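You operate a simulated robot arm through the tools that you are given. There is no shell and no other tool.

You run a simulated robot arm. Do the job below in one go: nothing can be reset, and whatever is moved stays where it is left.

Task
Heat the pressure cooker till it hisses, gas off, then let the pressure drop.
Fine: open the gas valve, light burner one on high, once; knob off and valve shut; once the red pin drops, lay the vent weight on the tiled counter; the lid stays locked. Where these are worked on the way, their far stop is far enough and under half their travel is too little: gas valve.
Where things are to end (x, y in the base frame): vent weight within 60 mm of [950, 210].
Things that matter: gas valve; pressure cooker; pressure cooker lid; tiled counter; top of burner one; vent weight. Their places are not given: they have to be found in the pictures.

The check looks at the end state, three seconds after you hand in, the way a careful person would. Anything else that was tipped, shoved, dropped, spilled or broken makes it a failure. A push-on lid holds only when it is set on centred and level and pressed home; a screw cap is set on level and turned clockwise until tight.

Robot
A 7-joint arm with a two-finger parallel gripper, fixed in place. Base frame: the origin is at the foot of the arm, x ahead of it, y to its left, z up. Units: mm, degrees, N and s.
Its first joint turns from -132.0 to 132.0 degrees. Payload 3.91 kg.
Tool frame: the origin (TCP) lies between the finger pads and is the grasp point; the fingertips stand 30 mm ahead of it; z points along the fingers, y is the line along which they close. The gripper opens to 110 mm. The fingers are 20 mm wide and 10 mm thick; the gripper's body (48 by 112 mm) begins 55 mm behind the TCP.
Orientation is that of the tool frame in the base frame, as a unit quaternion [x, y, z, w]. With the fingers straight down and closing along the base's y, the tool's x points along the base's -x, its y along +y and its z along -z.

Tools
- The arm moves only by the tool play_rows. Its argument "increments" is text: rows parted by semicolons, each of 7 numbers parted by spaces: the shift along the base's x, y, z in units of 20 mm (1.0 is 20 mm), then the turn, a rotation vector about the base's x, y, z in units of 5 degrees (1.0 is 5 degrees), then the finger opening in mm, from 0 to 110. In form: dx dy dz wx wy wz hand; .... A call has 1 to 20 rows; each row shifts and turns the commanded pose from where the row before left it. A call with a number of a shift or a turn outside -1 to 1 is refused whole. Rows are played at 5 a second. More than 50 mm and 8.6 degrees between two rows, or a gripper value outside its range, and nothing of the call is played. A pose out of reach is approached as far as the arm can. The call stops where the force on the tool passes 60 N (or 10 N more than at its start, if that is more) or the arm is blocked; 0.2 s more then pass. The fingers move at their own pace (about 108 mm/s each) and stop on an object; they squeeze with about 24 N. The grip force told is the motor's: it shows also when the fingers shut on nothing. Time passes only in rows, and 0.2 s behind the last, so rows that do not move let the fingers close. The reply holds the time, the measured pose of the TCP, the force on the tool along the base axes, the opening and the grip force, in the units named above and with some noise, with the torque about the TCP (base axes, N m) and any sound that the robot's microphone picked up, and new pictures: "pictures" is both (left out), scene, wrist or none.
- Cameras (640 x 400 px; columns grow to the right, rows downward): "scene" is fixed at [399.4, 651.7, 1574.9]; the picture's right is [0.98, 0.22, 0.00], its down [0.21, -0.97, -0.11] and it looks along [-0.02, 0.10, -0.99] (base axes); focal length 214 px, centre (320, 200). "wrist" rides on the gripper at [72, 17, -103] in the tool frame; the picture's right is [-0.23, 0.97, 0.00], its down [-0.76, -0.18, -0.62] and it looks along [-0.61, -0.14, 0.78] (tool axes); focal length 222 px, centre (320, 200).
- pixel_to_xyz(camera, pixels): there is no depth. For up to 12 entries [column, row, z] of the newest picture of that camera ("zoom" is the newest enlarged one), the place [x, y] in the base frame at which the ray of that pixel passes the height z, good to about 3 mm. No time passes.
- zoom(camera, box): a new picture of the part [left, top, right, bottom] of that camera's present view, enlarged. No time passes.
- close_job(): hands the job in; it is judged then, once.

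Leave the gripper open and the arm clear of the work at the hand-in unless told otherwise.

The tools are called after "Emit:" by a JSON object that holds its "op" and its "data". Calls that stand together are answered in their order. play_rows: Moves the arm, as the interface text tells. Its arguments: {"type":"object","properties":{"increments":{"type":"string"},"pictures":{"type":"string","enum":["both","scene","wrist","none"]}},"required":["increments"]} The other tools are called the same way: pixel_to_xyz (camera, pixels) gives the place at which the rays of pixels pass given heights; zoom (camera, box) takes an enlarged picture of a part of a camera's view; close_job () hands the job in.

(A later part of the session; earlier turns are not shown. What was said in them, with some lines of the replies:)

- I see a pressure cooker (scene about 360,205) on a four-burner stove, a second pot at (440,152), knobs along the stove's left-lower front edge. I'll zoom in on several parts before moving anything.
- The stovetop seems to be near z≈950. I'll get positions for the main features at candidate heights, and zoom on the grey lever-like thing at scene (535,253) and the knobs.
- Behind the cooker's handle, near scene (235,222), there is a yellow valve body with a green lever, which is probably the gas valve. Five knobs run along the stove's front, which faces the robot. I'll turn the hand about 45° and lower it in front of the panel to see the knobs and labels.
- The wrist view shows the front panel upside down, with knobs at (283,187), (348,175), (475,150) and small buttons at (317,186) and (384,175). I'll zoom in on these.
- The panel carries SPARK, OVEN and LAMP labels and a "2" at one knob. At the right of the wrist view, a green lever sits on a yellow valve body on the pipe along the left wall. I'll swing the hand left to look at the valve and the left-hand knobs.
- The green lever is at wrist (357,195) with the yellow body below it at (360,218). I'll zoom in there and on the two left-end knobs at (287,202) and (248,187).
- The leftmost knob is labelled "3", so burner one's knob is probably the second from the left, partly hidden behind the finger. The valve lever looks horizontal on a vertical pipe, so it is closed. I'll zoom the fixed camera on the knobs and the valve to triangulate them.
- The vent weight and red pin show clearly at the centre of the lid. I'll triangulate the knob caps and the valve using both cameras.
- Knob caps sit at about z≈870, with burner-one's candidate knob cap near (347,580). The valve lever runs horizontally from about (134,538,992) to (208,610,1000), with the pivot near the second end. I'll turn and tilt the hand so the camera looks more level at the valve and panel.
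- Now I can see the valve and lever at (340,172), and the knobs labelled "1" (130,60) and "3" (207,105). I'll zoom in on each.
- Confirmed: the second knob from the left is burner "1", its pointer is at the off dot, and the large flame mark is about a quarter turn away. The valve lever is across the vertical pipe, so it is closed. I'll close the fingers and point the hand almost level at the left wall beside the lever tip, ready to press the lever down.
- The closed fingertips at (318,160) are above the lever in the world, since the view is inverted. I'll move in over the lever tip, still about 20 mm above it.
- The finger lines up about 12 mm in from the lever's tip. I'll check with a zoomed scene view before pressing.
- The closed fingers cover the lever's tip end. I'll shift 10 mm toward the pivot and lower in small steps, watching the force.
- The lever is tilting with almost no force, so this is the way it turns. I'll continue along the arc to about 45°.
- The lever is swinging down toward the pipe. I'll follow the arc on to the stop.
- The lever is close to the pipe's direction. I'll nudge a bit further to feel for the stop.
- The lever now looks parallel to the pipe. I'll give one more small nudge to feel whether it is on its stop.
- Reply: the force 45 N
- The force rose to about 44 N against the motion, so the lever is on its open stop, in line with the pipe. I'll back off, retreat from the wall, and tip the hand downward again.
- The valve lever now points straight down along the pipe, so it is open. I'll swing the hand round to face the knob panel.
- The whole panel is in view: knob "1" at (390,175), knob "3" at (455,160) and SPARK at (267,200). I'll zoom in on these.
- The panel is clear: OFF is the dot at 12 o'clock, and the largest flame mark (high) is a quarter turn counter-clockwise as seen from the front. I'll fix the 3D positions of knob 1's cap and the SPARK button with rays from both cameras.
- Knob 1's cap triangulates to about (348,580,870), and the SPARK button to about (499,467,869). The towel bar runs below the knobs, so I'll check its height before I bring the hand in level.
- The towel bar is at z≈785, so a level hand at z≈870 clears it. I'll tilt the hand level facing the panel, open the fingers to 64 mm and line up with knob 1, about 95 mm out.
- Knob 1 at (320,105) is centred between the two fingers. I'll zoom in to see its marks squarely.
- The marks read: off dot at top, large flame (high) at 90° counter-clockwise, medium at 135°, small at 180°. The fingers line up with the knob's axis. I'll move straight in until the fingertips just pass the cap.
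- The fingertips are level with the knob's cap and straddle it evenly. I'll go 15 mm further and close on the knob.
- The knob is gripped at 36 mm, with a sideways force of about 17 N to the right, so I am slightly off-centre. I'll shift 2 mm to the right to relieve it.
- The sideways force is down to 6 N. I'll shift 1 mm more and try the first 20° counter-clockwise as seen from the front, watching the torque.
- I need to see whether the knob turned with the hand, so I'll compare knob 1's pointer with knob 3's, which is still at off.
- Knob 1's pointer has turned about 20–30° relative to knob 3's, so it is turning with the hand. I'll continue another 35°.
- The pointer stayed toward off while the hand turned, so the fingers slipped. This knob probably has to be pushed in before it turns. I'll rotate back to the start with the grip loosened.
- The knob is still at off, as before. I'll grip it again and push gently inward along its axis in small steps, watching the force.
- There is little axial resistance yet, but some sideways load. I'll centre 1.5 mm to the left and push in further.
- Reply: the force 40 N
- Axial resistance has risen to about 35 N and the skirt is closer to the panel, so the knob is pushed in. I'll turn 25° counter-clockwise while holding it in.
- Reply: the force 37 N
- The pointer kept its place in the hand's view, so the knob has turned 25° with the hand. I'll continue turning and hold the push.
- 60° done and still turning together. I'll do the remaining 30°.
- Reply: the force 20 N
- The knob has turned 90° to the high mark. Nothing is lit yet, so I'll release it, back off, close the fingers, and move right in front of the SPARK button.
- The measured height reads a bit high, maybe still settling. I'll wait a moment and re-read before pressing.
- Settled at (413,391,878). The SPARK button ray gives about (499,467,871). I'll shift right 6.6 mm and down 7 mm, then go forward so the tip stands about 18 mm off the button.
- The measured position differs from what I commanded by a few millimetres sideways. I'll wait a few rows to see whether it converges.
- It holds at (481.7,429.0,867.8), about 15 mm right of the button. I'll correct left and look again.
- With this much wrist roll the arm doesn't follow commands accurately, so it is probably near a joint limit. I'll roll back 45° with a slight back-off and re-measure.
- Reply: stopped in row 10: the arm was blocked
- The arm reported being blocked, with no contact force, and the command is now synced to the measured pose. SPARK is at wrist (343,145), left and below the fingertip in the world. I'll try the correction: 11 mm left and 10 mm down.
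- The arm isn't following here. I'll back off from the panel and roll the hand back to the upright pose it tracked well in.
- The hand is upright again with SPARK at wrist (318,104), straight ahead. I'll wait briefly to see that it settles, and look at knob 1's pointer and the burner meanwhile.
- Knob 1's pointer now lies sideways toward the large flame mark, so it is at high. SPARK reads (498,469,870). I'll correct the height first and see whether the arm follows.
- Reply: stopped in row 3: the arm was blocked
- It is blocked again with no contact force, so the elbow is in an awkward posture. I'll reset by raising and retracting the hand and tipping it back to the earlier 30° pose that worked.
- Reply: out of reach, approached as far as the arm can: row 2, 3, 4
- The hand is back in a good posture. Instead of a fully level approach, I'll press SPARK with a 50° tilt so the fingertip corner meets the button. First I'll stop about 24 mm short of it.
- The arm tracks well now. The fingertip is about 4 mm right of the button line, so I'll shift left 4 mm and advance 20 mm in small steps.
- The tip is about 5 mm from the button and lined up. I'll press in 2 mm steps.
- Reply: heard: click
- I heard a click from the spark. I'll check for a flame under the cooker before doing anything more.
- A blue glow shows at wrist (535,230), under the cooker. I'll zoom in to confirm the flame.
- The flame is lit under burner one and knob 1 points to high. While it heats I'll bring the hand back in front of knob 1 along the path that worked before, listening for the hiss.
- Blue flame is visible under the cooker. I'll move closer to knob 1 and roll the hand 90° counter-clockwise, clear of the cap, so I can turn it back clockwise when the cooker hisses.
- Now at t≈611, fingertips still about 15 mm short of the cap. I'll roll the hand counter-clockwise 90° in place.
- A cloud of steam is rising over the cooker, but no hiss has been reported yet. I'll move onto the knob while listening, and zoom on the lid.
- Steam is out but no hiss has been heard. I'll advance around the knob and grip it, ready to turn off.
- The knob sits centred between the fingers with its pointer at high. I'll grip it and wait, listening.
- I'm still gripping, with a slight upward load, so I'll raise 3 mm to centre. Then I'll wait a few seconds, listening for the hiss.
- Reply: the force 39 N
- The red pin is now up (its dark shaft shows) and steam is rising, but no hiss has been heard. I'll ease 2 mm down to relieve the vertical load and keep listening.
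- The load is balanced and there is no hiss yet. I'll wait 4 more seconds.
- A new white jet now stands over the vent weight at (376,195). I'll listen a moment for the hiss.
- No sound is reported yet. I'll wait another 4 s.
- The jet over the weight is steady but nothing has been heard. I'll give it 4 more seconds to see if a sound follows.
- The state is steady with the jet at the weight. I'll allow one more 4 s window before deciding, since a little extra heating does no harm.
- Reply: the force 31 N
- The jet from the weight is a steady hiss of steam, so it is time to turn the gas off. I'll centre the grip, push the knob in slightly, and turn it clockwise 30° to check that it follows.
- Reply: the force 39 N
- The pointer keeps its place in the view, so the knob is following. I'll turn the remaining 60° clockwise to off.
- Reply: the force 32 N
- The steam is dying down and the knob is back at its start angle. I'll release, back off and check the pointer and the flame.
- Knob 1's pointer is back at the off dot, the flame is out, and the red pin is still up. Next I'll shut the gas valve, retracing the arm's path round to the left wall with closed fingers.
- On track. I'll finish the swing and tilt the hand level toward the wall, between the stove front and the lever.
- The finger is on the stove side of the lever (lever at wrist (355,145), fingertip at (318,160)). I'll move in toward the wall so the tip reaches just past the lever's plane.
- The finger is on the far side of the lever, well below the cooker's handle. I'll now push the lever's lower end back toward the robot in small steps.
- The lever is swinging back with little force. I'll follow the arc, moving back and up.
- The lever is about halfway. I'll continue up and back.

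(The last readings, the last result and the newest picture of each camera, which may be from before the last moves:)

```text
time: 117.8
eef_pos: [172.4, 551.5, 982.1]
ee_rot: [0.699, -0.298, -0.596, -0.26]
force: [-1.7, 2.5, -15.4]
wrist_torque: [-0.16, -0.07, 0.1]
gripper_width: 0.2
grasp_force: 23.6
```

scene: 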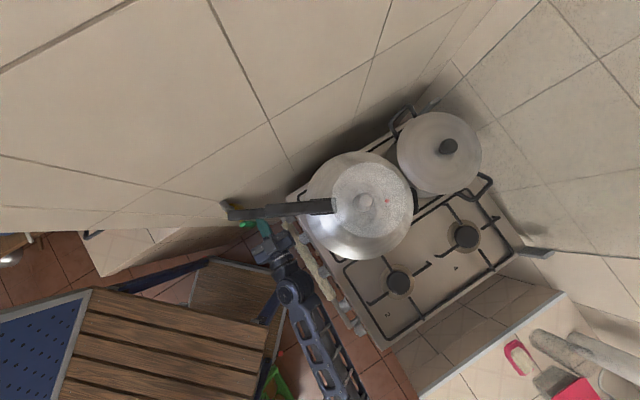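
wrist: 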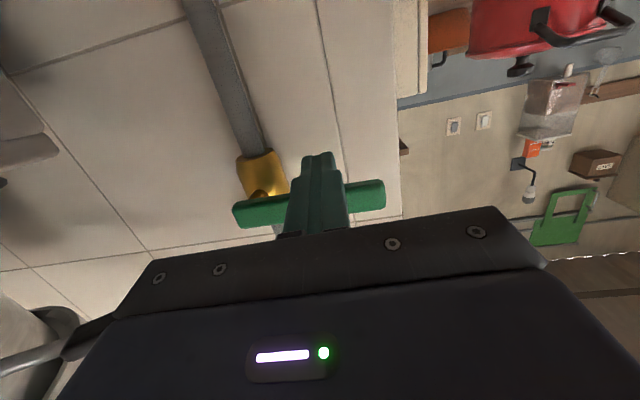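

The lever looks level again and the force rose to 15 N. I'll push up 2–4 mm more to feel the stop.

Emit:
{"op": "play_rows", "data": {"increments": "0 0 0.1 0 0 0 0; 0 0 0.1 0 0 0 0", "pictures": "wrist"}}

Emit:
{"op": "zoom", "data": {"camera": "wrist", "box": [180, 80, 420, 240]}}

```text
time: 118.5
eef_pos: [173.7, 551.3, 981.6]
ee_rot: [0.702, -0.299, -0.593, -0.256]
force: [4.4, -1.4, -18.7]
wrist_torque: [-0.15, -0.11, 0.13]
gripper_width: 0.0
grasp_force: 24.0
stopped in row 2: the force on the tool passed its limit at 64 N (the readings are from after the stop); the commanded pose is now the measured one
```

wrist: 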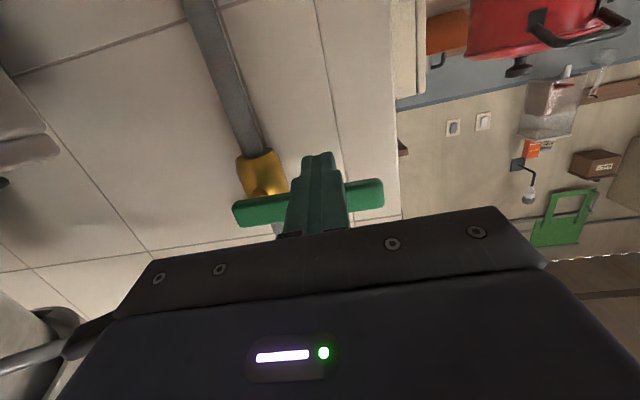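

```text
2.50 times, centred on (300, 160) of wrist
```

zoom: 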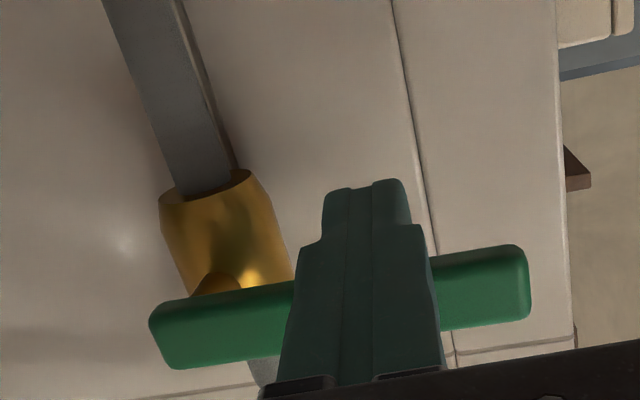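

The force passed its limit, so the lever is hard on its closed stop. I'll drop a little to release it and retreat from the wall.

Emit:
{"op": "play_rows", "data": {"increments": "0 0 -0.4 0 0 0 0; 0.1 0.0 -0.3 0 0 0 0; 0.7 -0.7 0 0 0 0 0; 0.8 -0.8 0 0 0 0 0; 0.8 -0.8 0 0 0 0 0; 0.8 -0.8 0 0 0 0 0; 0 0 0 0 0 0 0"}}

Emit:
{"op": "zoom", "data": {"camera": "scene", "box": [195, 190, 275, 255]}}

Emit:
{"op": "zoom", "data": {"camera": "scene", "box": [330, 160, 420, 235]}}

```text
time: 120.0
eef_pos: [238.4, 488.4, 969.5]
ee_rot: [0.701, -0.298, -0.594, -0.257]
force: [0.4, -0.7, 0.0]
wrist_torque: [0.0, 0.0, 0.0]
gripper_width: 0.0
grasp_force: 23.9
```

scene: 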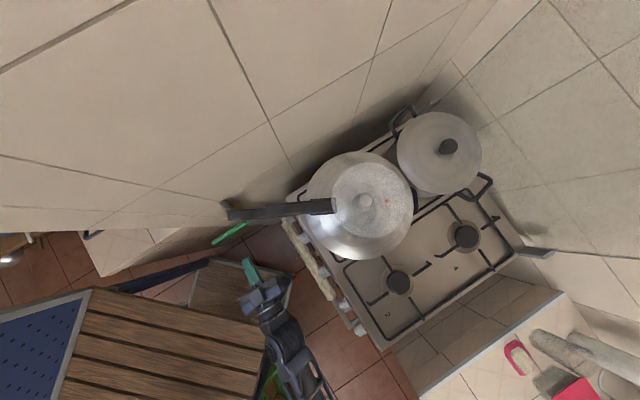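
wrist: 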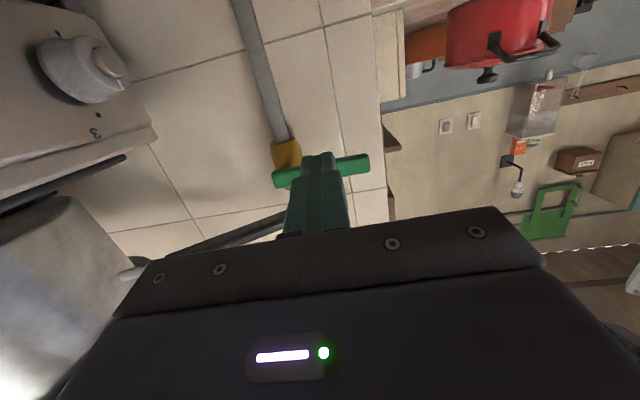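

```text
6.15 times, centred on (235, 222) of scene
```

zoom: 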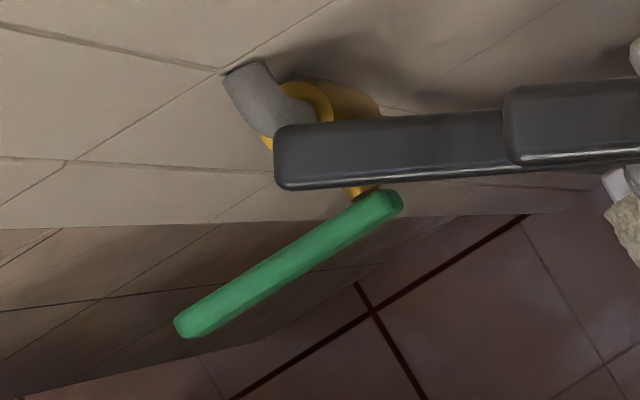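

```text
5.33 times, centred on (375, 198) of scene
```

zoom: 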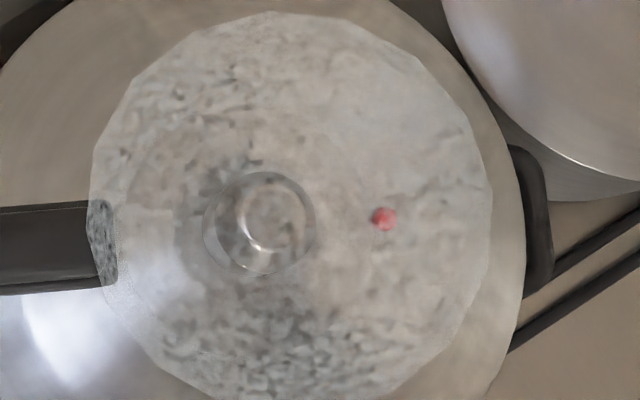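

The valve lever is level again, so the valve is shut. The red pin already looks lower than before. I'll raise the hand, point it down, and then turn to look over the lid.

Emit:
{"op": "play_rows", "data": {"increments": "0.2 0 0.8 -0.719 -0.695 0 0; 0.2 0 0.8 -0.719 -0.695 0 0; 0.2 0 0.8 -0.719 -0.695 0 0; 0.2 0 0.8 -0.719 -0.695 0 0; 0.2 0 0.8 -0.719 -0.695 0 0; 0.2 0 0.8 -0.719 -0.695 0 0; 0.2 0 0.8 -0.719 -0.695 0 0; 0.2 0 0.8 -0.719 -0.695 0 0; 0.2 0 0.8 -0.719 -0.695 0 0; 0.2 0 0.8 -0.719 -0.695 0 0; 0.2 0 0.8 -0.719 -0.695 0 0; 0.2 0 0.8 -0.719 -0.695 0 0; 0.2 0 0.8 -0.719 -0.695 0 0; 0.2 0 0.8 -0.719 -0.695 0 0; 0.2 0 0.8 -0.719 -0.695 0 0; 0.2 0 0.8 -0.719 -0.695 0 0", "pictures": "none"}}

Emit:
{"op": "play_rows", "data": {"increments": "0.15 0.1 0.1 0 0 -1 110; 0.15 0.1 0.1 0 0 -1 110; 0.15 0.1 0.1 0 0 -1 110; 0.15 0.1 0.1 0 0 -1 110; 0.15 0.1 0.1 0 0 -1 110; 0.15 0.1 0.1 0 0 -1 110; 0.15 0.1 0.1 0 0 -1 110; 0.15 0.1 0.1 0 0 -1 110; 0.15 0.1 0.1 0 0 -1 110; 0.15 0.1 0.1 0 0 -1 110; 0.15 0.1 0.1 0 0 -1 110; 0.15 0.1 0.1 0 0 -1 110; 0.15 0.1 0.1 0 0 -1 110; 0.15 0.1 0.1 0 0 -1 110; 0.15 0.1 0.1 0 0 -1 110; 0.15 0.1 0.1 0 0 -1 110; 0.15 0.1 0.1 0 0 -1 110; 0.15 0.1 0.1 0 0 -1 110"}}

```text
time: 123.5
eef_pos: [302.0, 490.2, 1225.4]
ee_rot: [0.921, -0.388, -0.004, -0.008]
force: [0.6, 0.4, 0.6]
wrist_torque: [-0.02, 0.03, 0.0]
gripper_width: 0.0
grasp_force: 23.9
```

```text
time: 127.2
eef_pos: [356.7, 524.8, 1263.0]
ee_rot: [-0.377, 0.926, -0.002, 0.009]
force: [0.0, -0.3, -0.1]
wrist_torque: [0.01, 0.02, 0.03]
gripper_width: 109.8
grasp_force: 0.1
```

scene: 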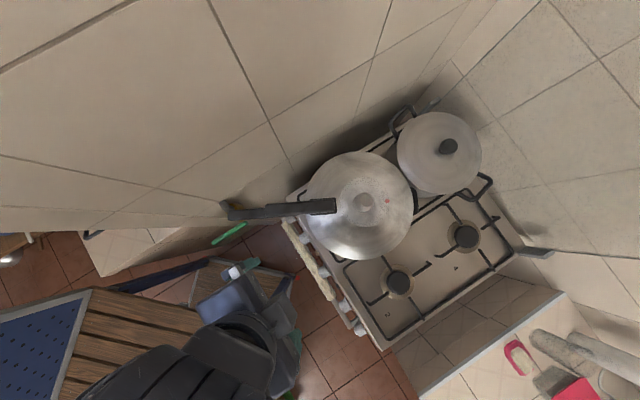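
wrist: 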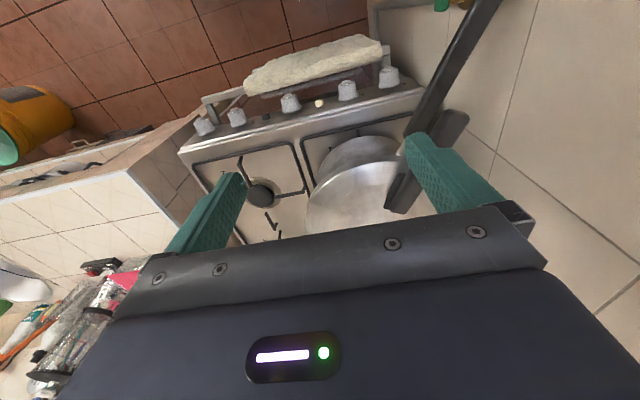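

The steam has cleared. I'll check the red pin in the scene view, then move the camera over the lid.

Emit:
{"op": "zoom", "data": {"camera": "scene", "box": [340, 180, 410, 225]}}

Emit:
{"op": "play_rows", "data": {"increments": "0.7 0.7 0 0 0 0.5 110; 0.7 0.7 0 0 0 0.5 110; 0.7 0.7 0 0 0 0.5 110; 0.7 0.7 0 0 0 0.5 110; 0.7 0.7 0 0 0 0.5 110; 0.7 0.7 0 0 0 0.5 110; 0 0 0 0 0 0 110"}}

```text
8.89 times, centred on (375, 202) of scene
```

zoom: 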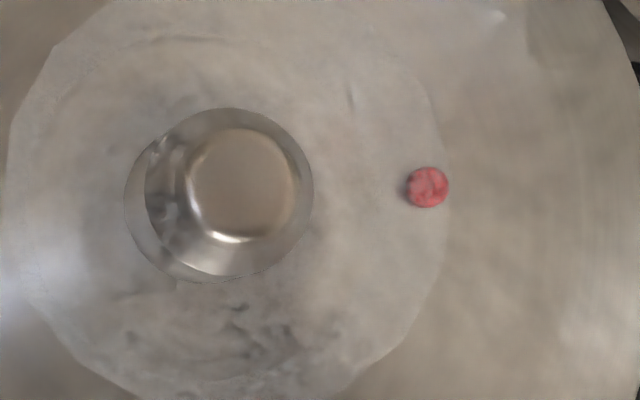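

```text
time: 128.8
eef_pos: [441.0, 608.4, 1263.1]
ee_rot: [-0.495, 0.869, -0.001, 0.01]
force: [-0.3, -0.1, -0.4]
wrist_torque: [0.0, 0.02, -0.01]
gripper_width: 110.1
grasp_force: 0.1
```

scene: 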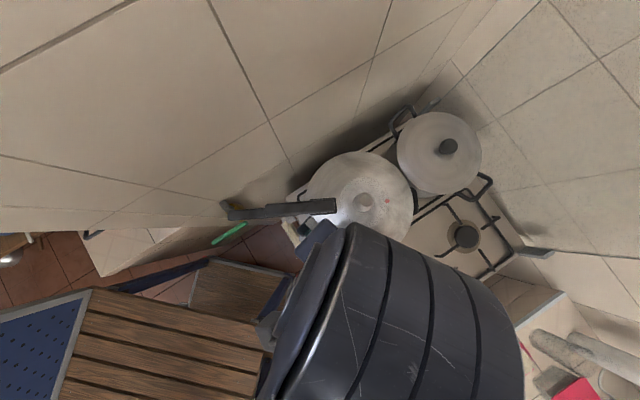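
wrist: 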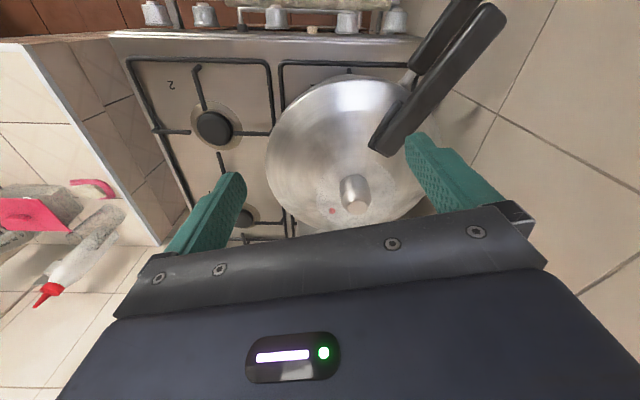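

The red pin is exactly as it was at the start, so it has dropped. In the wrist view the vent weight is at (354,195). I'll zoom in and triangulate its height.

Emit:
{"op": "zoom", "data": {"camera": "wrist", "box": [300, 150, 410, 235]}}

Emit:
{"op": "pixel_to_xyz", "data": {"camera": "scene", "pixels": [[366.3, 200.0, 1100], [366.3, 200.0, 1150], [366.3, 200.0, 1200], [363.5, 201.7, 1100], [363.5, 201.7, 1150], [387.0, 200.5, 1100], [387.0, 200.5, 1150]]}}

Emit:
{"op": "pixel_to_xyz", "data": {"camera": "wrist", "pixels": [[354, 207, 1100], [354, 207, 1150], [354, 207, 1200], [332, 211, 1100], [332, 211, 1150]]}}

```text
4.71 times, centred on (355, 192) of wrist
```

zoom: 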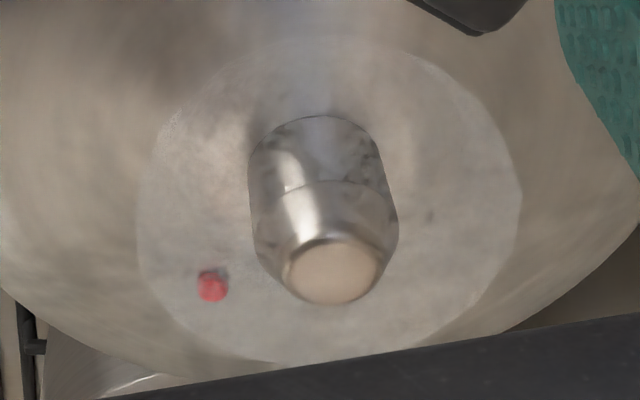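

```text
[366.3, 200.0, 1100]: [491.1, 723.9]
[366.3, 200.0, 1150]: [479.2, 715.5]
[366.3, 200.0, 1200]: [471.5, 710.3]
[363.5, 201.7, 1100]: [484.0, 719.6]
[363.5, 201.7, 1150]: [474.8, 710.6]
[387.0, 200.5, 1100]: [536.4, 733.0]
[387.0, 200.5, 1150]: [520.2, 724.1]
```

```text
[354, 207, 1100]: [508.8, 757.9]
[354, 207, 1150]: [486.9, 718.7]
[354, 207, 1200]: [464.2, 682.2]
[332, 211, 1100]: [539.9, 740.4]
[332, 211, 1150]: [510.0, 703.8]
```

I'll refine with the top-face centre at wrist (358.4,207.3), and the weight's base edge as well.

Emit:
{"op": "pixel_to_xyz", "data": {"camera": "wrist", "pixels": [[358.4, 207.3, 1120], [358.4, 207.3, 1150], [358.4, 207.3, 1180], [353, 177, 1100], [353, 177, 1110], [341.5, 190, 1150], [371, 188, 1150]]}}

Emit:
{"op": "pixel_to_xyz", "data": {"camera": "scene", "pixels": [[366.3, 200.0, 1120], [366.3, 200.0, 1180], [364.8, 201.0, 1130], [361.5, 202.5, 1110]]}}

```text
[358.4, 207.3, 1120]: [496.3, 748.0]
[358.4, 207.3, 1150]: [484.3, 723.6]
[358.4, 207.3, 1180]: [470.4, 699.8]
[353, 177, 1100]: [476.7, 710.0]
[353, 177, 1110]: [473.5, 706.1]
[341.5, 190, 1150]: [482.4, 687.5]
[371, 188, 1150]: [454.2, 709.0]
```

```text
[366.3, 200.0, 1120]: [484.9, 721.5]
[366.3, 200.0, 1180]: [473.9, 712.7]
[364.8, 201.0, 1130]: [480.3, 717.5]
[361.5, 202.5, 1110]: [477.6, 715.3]
```

The weight's top is near z≈1163 at about (478,713), diameter about 36 mm, and the lid is around z≈1110. The pin and lid handle lie on one line through the weight, so I'll turn the hand to close across that line and move above the weight.

Emit:
{"op": "play_rows", "data": {"increments": "0.206 0.584 -0.15 -0.045 0.1 -0.911 70; 0.206 0.584 -0.15 -0.045 0.1 -0.911 70; 0.206 0.584 -0.15 0 0 -0.911 70; 0.206 0.584 -0.15 0 0 -0.911 70; 0.206 0.584 -0.15 0 0 -0.911 70; 0.206 0.584 -0.15 0 0 -0.911 70; 0.206 0.584 -0.15 0 0 -0.911 70; 0.206 0.584 -0.15 0 0 -0.911 70; 0.206 0.584 -0.15 0 0 -0.911 70; 0 0 0 0 0 0 70"}}

Emit:
{"op": "zoom", "data": {"camera": "wrist", "box": [230, 70, 410, 210]}}

```text
time: 131.1
eef_pos: [477.3, 715.0, 1234.6]
ee_rot: [-0.158, 0.987, 0.0, -0.002]
force: [0.6, 0.6, -0.1]
wrist_torque: [-0.04, -0.01, 0.02]
gripper_width: 70.1
grasp_force: 0.1
```

scene: 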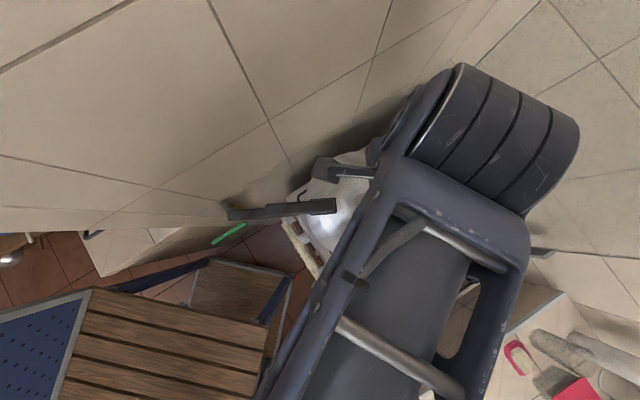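
wrist: 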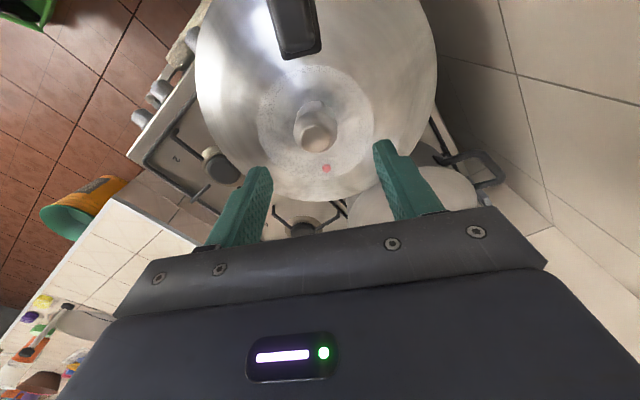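

```text
2.86 times, centred on (320, 140) of wrist
```

zoom: 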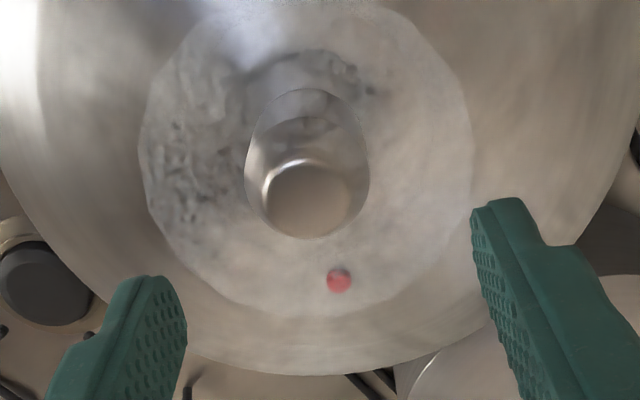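

The weight is about 3.5 mm toward one side of the hand's centre line. I'll correct and descend so the fingertips come down beside its upper part, well above the lid.

Emit:
{"op": "play_rows", "data": {"increments": "0.05 -0.175 -0.5 0 0 0 70; 0 0 -0.7 0 0 0 70; 0 0 -0.7 0 0 0 70; 0 0 -0.7 0 0 0 70; 0 0 -0.7 0 0 0 70; 0 0 0 0 0 0 70", "pictures": "wrist"}}

Emit:
{"op": "zoom", "data": {"camera": "wrist", "box": [220, 90, 420, 230]}}

```text
time: 132.4
eef_pos: [479.7, 711.8, 1167.8]
ee_rot: [-0.16, 0.987, -0.001, -0.002]
force: [-0.3, 0.2, -0.4]
wrist_torque: [-0.03, 0.0, 0.0]
gripper_width: 69.9
grasp_force: 0.1
```

wrist: 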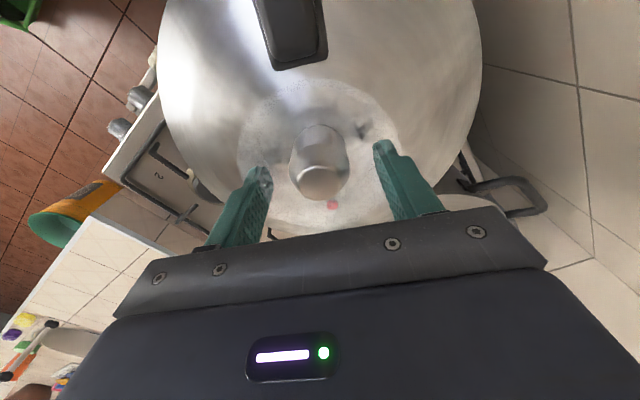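

```text
2.86 times, centred on (320, 160) of wrist
```

zoom: 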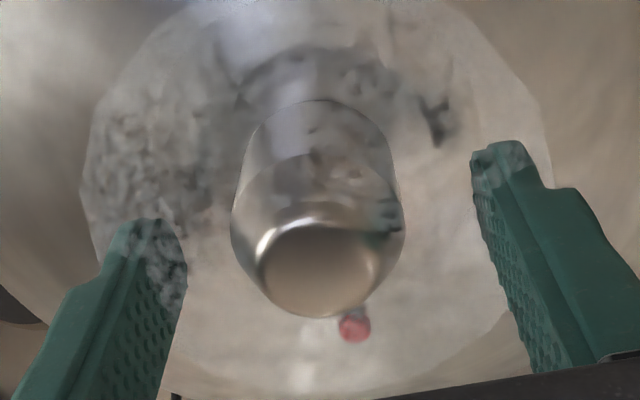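

The weight stands centred between the fingers with its top at about z 1162. I'll go down 12 mm more and close on it.

Emit:
{"op": "play_rows", "data": {"increments": "0 0 -0.3 0 0 0 70; 0 0 -0.3 0 0 0 70; 0 0 0 0 0 0 70; 0 0 0 0 0 0 20; 0 0 0 0 0 0 20; 0 0 0 0 0 0 20", "pictures": "wrist"}}

Emit:
{"op": "zoom", "data": {"camera": "wrist", "box": [240, 90, 400, 230]}}

```text
time: 133.8
eef_pos: [476.8, 711.0, 1156.2]
ee_rot: [-0.16, 0.987, -0.001, -0.002]
force: [0.6, -1.0, 0.8]
wrist_torque: [0.03, -0.03, -0.02]
gripper_width: 37.3
grasp_force: 23.7
```

wrist: 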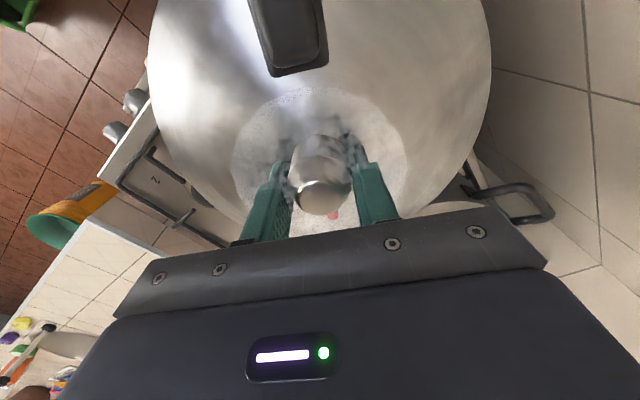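

```text
2.86 times, centred on (320, 160) of wrist
```

zoom: 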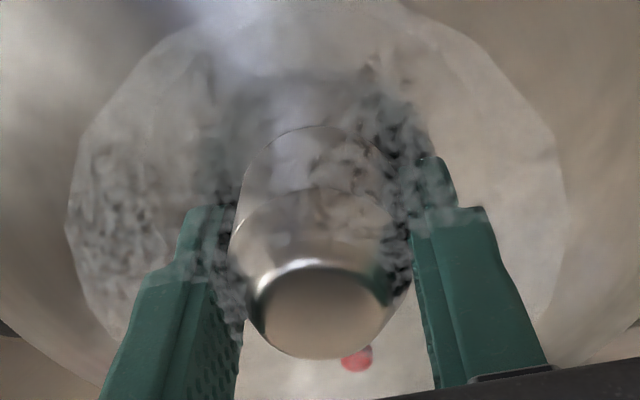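

Gripped at 37 mm with no side load, and the pin is still down. I'll lift slowly and watch the force.

Emit:
{"op": "play_rows", "data": {"increments": "0 0 0.25 0 0 0 20; 0 0 0.25 0 0 0 20; 0 0 0.25 0 0 0 20; 0 0 0.25 0 0 0 20; 0 0 0.5 0 0 0 20", "pictures": "wrist"}}

Emit:
{"op": "zoom", "data": {"camera": "wrist", "box": [240, 90, 400, 230]}}

```text
time: 135.1
eef_pos: [478.3, 711.6, 1185.6]
ee_rot: [-0.16, 0.987, 0.0, -0.001]
force: [-0.5, 0.5, 0.0]
wrist_torque: [-0.04, -0.01, -0.01]
gripper_width: 36.5
grasp_force: 24.2
```

wrist: 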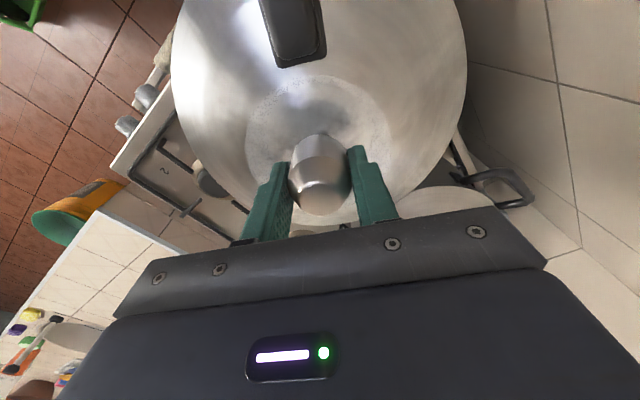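

```text
2.86 times, centred on (320, 160) of wrist
```

zoom: 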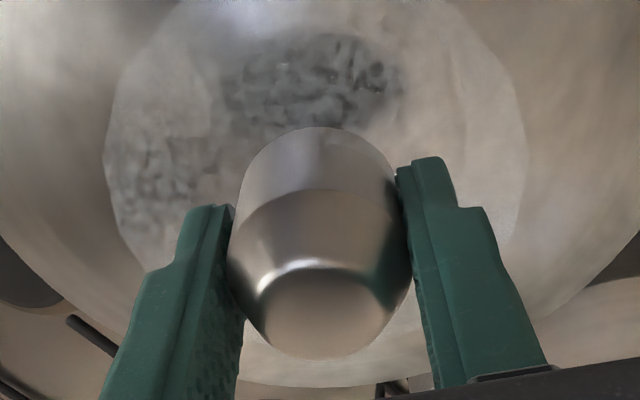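

The weight has come away cleanly in the hand and the lid is undisturbed. I'll raise it and carry it right, toward the tiled counter, high enough to clear everything and see where it can go.

Emit:
{"op": "play_rows", "data": {"increments": "0 0 1 0 0 0 20; 0 0 1 0 0 0 20; 0.3 -0.4 1 0 0 0 20; 0.716 -0.95 0.2 0 0 0 20; 0.716 -0.95 0.2 0 0 0 20; 0.716 -0.95 0 0 0 0 20; 0.716 -0.95 0 0 0 0 20; 0.716 -0.95 0 0 0 0 20; 0.716 -0.95 0 0 0 0 20; 0.716 -0.95 0 0 0 0 20; 0.716 -0.95 0 0 0 0 20; 0.716 -0.95 0 0 0 0 20; 0.716 -0.95 0 0 0 0 20; 0.716 -0.95 0 0 0 0 20; 0.716 -0.95 0 0 0 0 20; 0.716 -0.95 0 0 0 0 20; 0.716 -0.95 0 0 0 0 20; 0.716 -0.95 0 0 0 0 20; 0.716 -0.95 0 0 0 0 20; 0 0 0 0 0 0 20"}}

```text
time: 139.2
eef_pos: [713.1, 397.9, 1256.4]
ee_rot: [-0.159, 0.987, 0.0, -0.001]
force: [0.6, 0.1, -1.3]
wrist_torque: [0.03, 0.0, -0.01]
gripper_width: 37.0
grasp_force: 23.4
```

scene: 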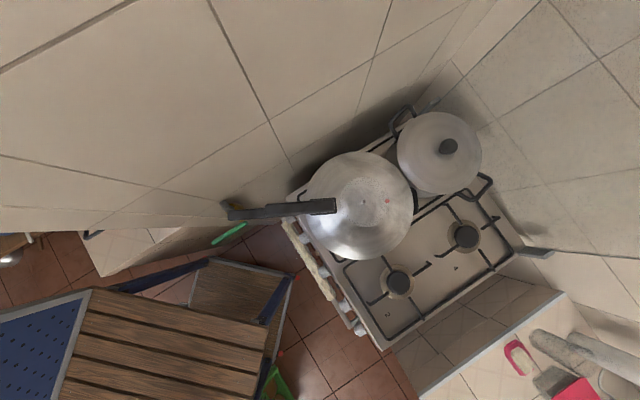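
wrist: 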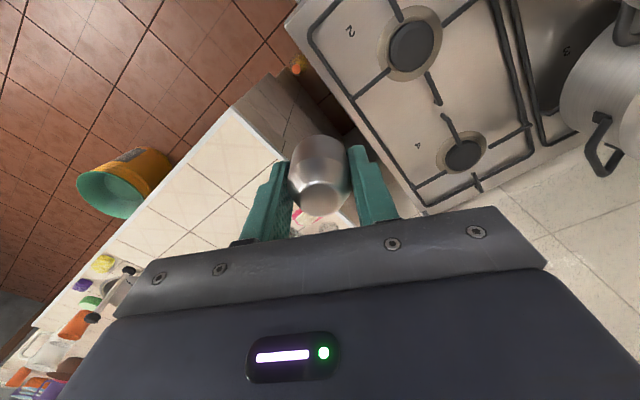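

The tiled counter shows in the wrist view around (200,200), and the target should lie near (235,177). I'll zoom in and triangulate the counter's height from its white front edge.

Emit:
{"op": "zoom", "data": {"camera": "wrist", "box": [100, 60, 340, 260]}}

Emit:
{"op": "zoom", "data": {"camera": "scene", "box": [400, 270, 640, 400]}}

Emit:
{"op": "pixel_to_xyz", "data": {"camera": "wrist", "pixels": [[235, 177, 850], [235, 177, 900], [235, 177, 950], [233, 108, 850], [233, 108, 900], [233, 108, 950]]}}

Emit:
{"op": "pixel_to_xyz", "data": {"camera": "scene", "pixels": [[419.5, 396.5, 850], [419.5, 396.5, 900], [419.5, 396.5, 950], [564.5, 293, 850], [564.5, 293, 900], [564.5, 293, 950]]}}

```text
2.00 times, centred on (220, 160) of wrist
```

zoom: 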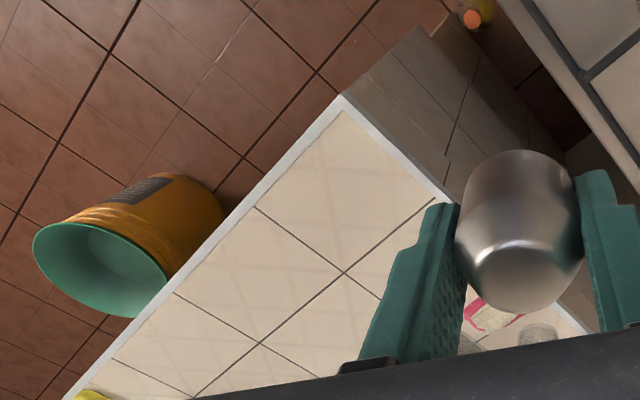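

```text
2.67 times, centred on (520, 335) of scene
```

zoom: 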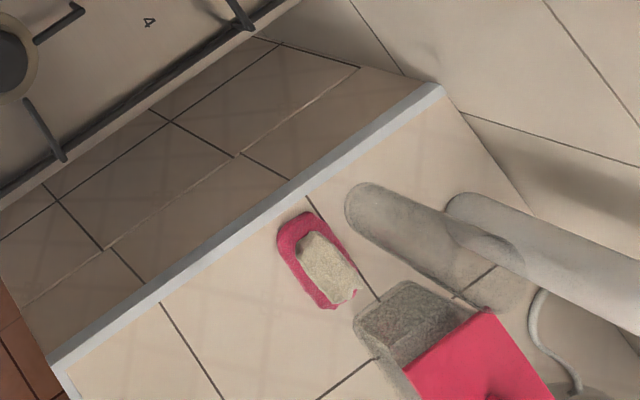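

```text
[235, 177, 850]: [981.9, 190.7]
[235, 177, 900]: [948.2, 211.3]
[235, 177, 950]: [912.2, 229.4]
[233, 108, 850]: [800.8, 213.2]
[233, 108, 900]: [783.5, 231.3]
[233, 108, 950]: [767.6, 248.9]
```

```text
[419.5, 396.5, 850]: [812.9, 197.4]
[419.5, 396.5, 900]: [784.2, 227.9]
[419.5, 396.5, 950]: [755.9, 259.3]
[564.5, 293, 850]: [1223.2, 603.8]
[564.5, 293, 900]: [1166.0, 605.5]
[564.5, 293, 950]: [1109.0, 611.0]
```

The counter corner matches in both cameras at z≈900, and the tile around the target is clear, with the pink soap dish about 220 mm away. I'll carry the weight over to about (932,207) and descend to about 100 mm above the tile.

Emit:
{"op": "play_rows", "data": {"increments": "1 -0.868 -0.5 0 0 0 20; 1 -0.868 -0.5 0 0 0 20; 1 -0.868 -0.5 0 0 0 20; 1 -0.868 -0.5 0 0 0 20; 1 -0.868 -0.5 0 0 0 20; 1 -0.868 -0.5 0 0 0 20; 1 -0.868 -0.5 0 0 0 20; 1 -0.868 -0.5 0 0 0 20; 1 -0.868 -0.5 0 0 0 20; 1 -0.868 -0.5 0 0 0 20; 0.95 -0.868 -0.5 0 0 0 20; 0 0 -0.8 0 0 0 20; 0 0 -0.8 0 0 0 20; 0 0 -0.8 0 0 0 20; 0 0 -0.8 0 0 0 20; 0 0 -0.8 0 0 0 20; 0 0 -0.8 0 0 0 20; 0 0 0 0 0 0 20"}}

```text
time: 143.1
eef_pos: [929.1, 208.3, 1047.8]
ee_rot: [-0.16, 0.987, 0.0, -0.002]
force: [0.2, 0.0, -0.3]
wrist_torque: [-0.05, 0.02, 0.01]
gripper_width: 36.7
grasp_force: 23.7
```

scene: 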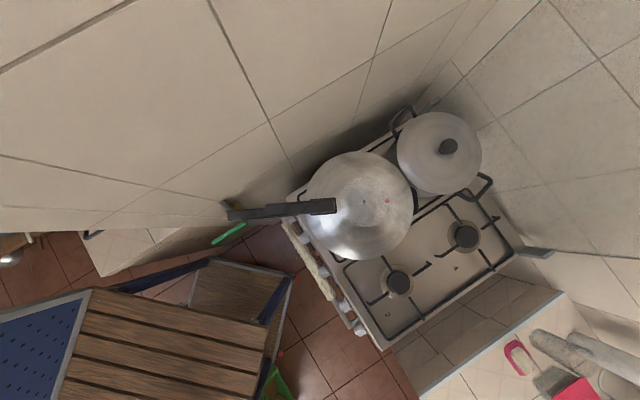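
wrist: 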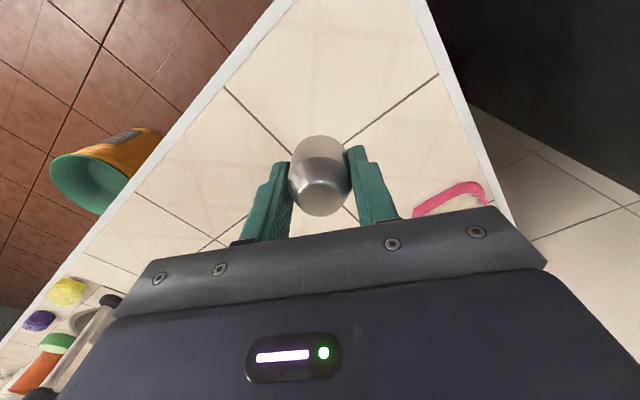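

The weight is above clear tile. I'll descend to about 20 mm above the counter.

Emit:
{"op": "play_rows", "data": {"increments": "0.05 0 -0.75 0 0 0 20; 0 0 -0.75 0 0 0 20; 0 0 -0.75 0 0 0 20; 0 0 -0.75 0 0 0 20; 0 0 -0.75 0 0 0 20; 0 0 -0.6 0 0 0 20; 0 0 0 0 0 0 20", "pictures": "wrist"}}

Emit:
{"op": "zoom", "data": {"camera": "wrist", "box": [220, 80, 420, 240]}}

```text
time: 144.7
eef_pos: [933.3, 206.5, 961.8]
ee_rot: [-0.16, 0.987, 0.0, -0.001]
force: [-0.6, 0.0, -0.5]
wrist_torque: [-0.03, 0.01, 0.0]
gripper_width: 36.9
grasp_force: 24.1
```

wrist: 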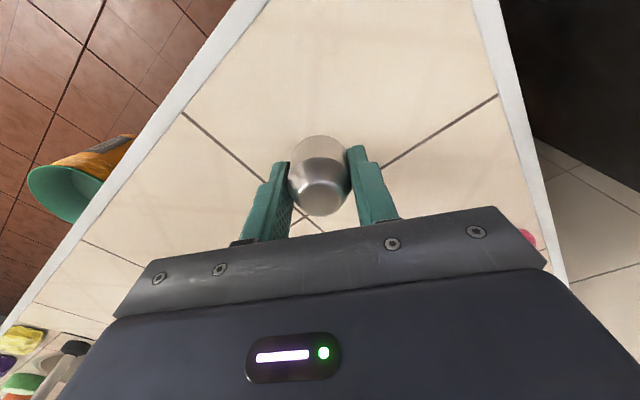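

```text
2.50 times, centred on (320, 160) of wrist
```

zoom: 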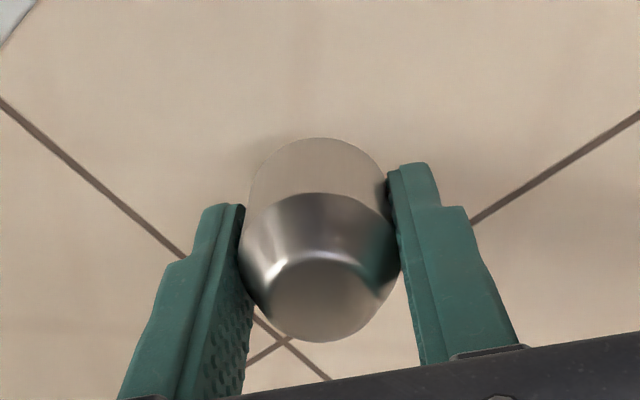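

It is lined up over plain tile. I'll lower in small steps to feel the contact.

Emit:
{"op": "play_rows", "data": {"increments": "0 0 -0.2 0 0 0 20; 0 0 -0.2 0 0 0 20; 0 0 -0.2 0 0 0 20; 0 0 -0.15 0 0 0 20; 0 0 -0.1 0 0 0 20", "pictures": "none"}}

```text
time: 145.8
eef_pos: [931.9, 206.9, 944.5]
ee_rot: [-0.159, 0.987, -0.001, -0.002]
force: [0.2, 0.1, -0.6]
wrist_torque: [-0.03, 0.0, 0.0]
gripper_width: 37.1
grasp_force: 23.9
```

No contact yet at z 944.5. I'll continue in 1.5 mm steps.

Emit:
{"op": "play_rows", "data": {"increments": "0 0 -0.075 0 0 0 20; 0 0 -0.075 0 0 0 20; 0 0 -0.075 0 0 0 20; 0 0 -0.075 0 0 0 20", "pictures": "wrist"}}

Emit:
{"op": "zoom", "data": {"camera": "wrist", "box": [240, 90, 400, 230]}}

```text
time: 146.8
eef_pos: [933.0, 207.4, 939.7]
ee_rot: [-0.16, 0.987, 0.0, -0.001]
force: [1.2, -2.5, 15.9]
wrist_torque: [-0.02, -0.02, 0.07]
gripper_width: 36.9
grasp_force: 23.8
```

wrist: 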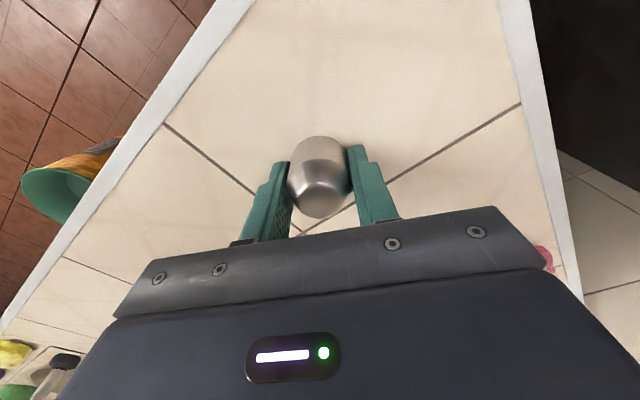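

```text
2.86 times, centred on (320, 160) of wrist
```

zoom: 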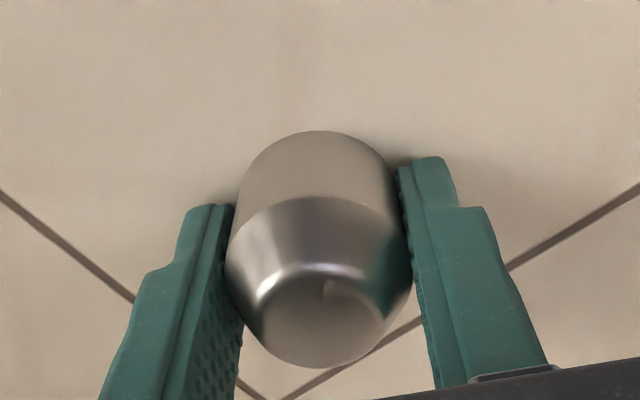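

Contact at about 16 N, so the weight is standing on the tile. I'll ease the preload slightly and open the fingers gradually, then rise straight up.

Emit:
{"op": "play_rows", "data": {"increments": "0 0 0.03 0 0 0 36; 0 0 0 0 0 0 40; 0 0 0 0 0 0 46; 0 0 0 0 0 0 60; 0 0 0 0 0 0 64; 0 0 0.3 0 0 0 64; 0 0 0.5 0 0 0 64; 0 0 0.8 0 0 0 64; 0 0 1 0 0 0 64; 0 0 1 0 0 0 64; 0 0 1 0 0 0 64; 0 0 1 0 0 0 64"}}

Emit:
{"op": "zoom", "data": {"camera": "wrist", "box": [220, 60, 420, 220]}}

```text
time: 149.4
eef_pos: [933.9, 207.5, 1051.0]
ee_rot: [-0.16, 0.987, -0.001, -0.002]
force: [-0.2, -0.4, -1.1]
wrist_torque: [0.0, 0.03, 0.01]
gripper_width: 63.8
grasp_force: 0.0
```

scene: 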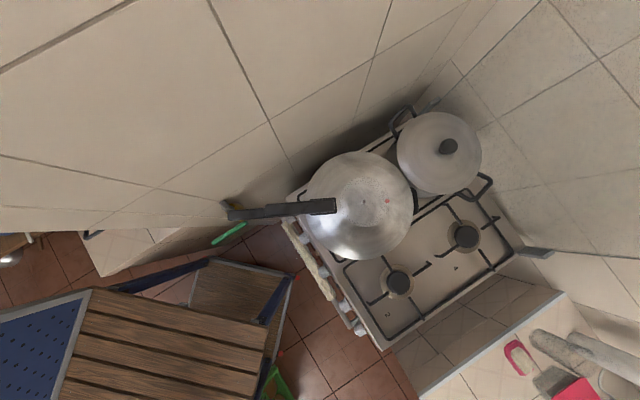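
wrist: 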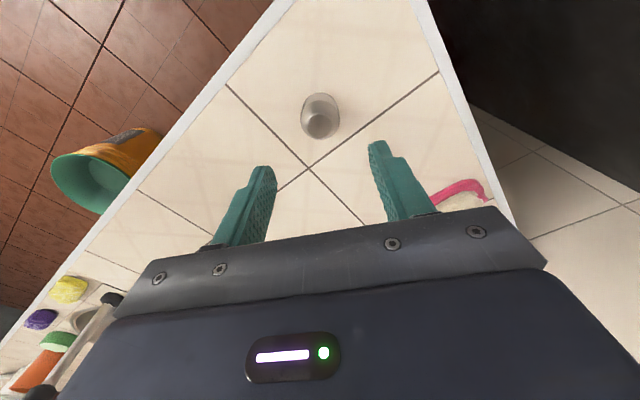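

```text
2.50 times, centred on (320, 140) of wrist
```

zoom: 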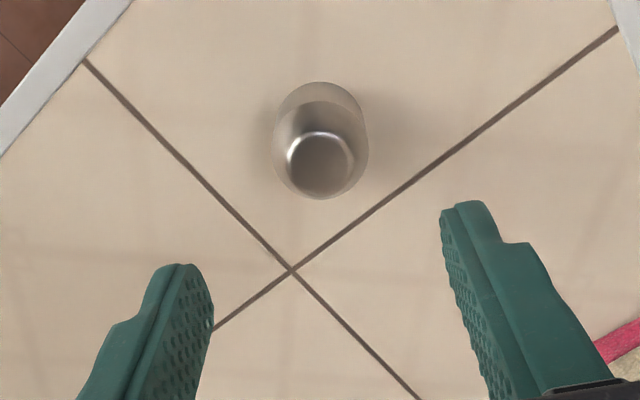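

The weight stands upright on the tile. I'll verify its position and take a last look at the lid, valve and knobs from the fixed camera.

Emit:
{"op": "pixel_to_xyz", "data": {"camera": "wrist", "pixels": [[320.5, 127, 942], [319, 112, 905]]}}

Emit:
{"op": "zoom", "data": {"camera": "scene", "box": [195, 130, 435, 280]}}

Emit:
{"op": "zoom", "data": {"camera": "scene", "box": [270, 205, 390, 350]}}

Emit:
{"op": "play_rows", "data": {"increments": "-0.8 0.1 0.8 0 0 0 110; -0.8 0.1 0.8 0 0 0 110; -0.8 0.1 0.8 0 0 0 110; -0.8 0.1 0.8 0 0 0 110; -0.8 0.1 0.8 0 0 0 110; -0.8 0.1 0.8 0 0 0 110; -0.8 0.1 0.8 0 0 0 110; -0.8 0.1 0.8 0 0 0 110; -0.8 0.1 0.5 0 0 0 110; -0.8 0.1 0.5 0 0 0 110; -0.8 0.1 0.3 0 0 0 110; -0.8 0.1 0.3 0 0 0 110; -0.8 0.1 0.3 0 0 0 110; -0.8 0.1 0 0 0 0 110; -0.8 0.1 0 0 0 0 110; -0.8 0.1 0 0 0 0 110; 0 0 0 0 0 0 110"}}

```text
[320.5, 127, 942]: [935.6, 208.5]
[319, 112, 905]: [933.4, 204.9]
```

```text
2.67 times, centred on (315, 205) of scene
```

zoom: 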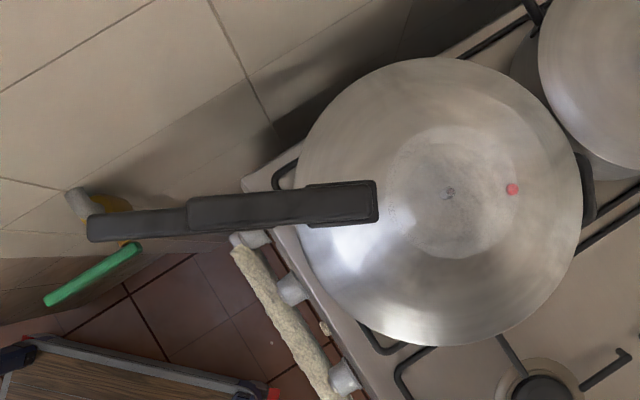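

```text
2.76 times, centred on (330, 278) of scene
```

zoom: 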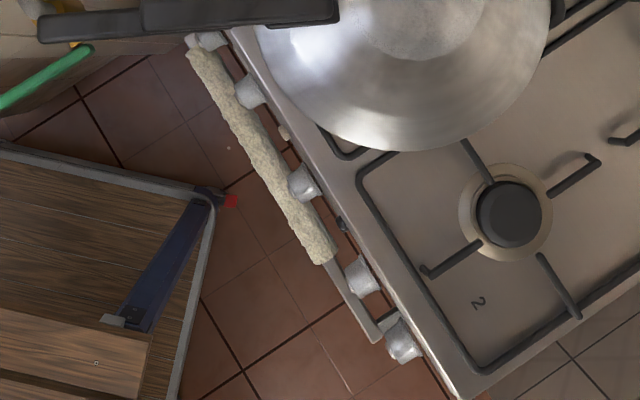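

```text
time: 153.1
eef_pos: [675.7, 239.4, 1216.2]
ee_rot: [-0.16, 0.987, 0.0, -0.002]
force: [-0.4, 0.0, 0.4]
wrist_torque: [0.0, 0.0, 0.04]
gripper_width: 109.8
grasp_force: 0.1
```

scene: 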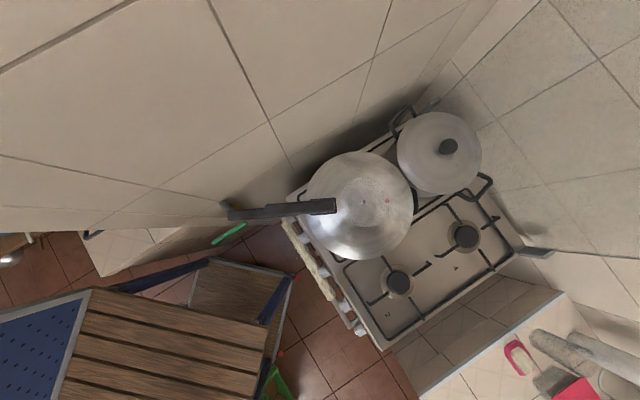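
wrist: 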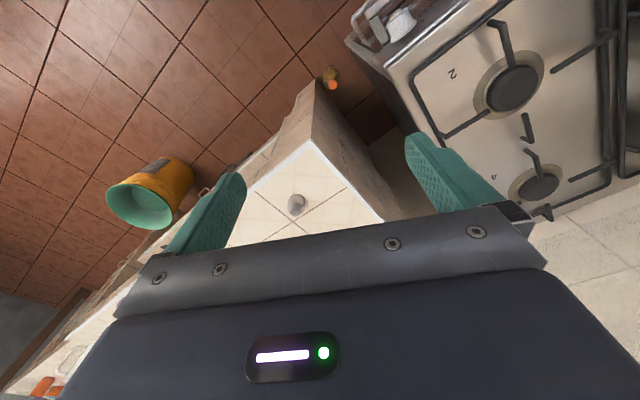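

The weight stands at about (934,207), 16 mm from the target. The valve lever is shut, knob 1 is off with no flame, the pin is down, and the lid and handle are untouched. The arm is clear and the gripper is open, so I'm handing in.

Emit:
{"op": "close_job", "data": {}}

```text
The job is handed in.
```

I handed the job in. Every step was done, but I judged the hiss by sight: the microphone never reported one.

- **Gas and lighting:** I opened the valve to its far stop and turned knob 1 to high. I pressed SPARK once, and a blue flame lit under burner one. Between the knob turning on and the spark, gas ran unlit for about 20 seconds while I repositioned the arm. On the first try the fingers slipped on the knob without turning it. It has to be pushed in first.
- **Hiss:** The red pin rose, and then a steady jet of steam stood over the vent weight. I waited about 13 more seconds with no sound reported, took the jet as the hiss, and turned the gas off.
- **Off and shut:** Knob 1's pointer is back at the off mark and the flame is out. The valve lever is hard against its closed stop.
- **Vent weight:** Once the pin had dropped I lifted the weight off. It stands upright on the tiled counter at about (934, 207), roughly 16 mm from the target.
- **Everything else:** The lid was not touched and nothing else looks moved. The arm is clear and the gripper open.
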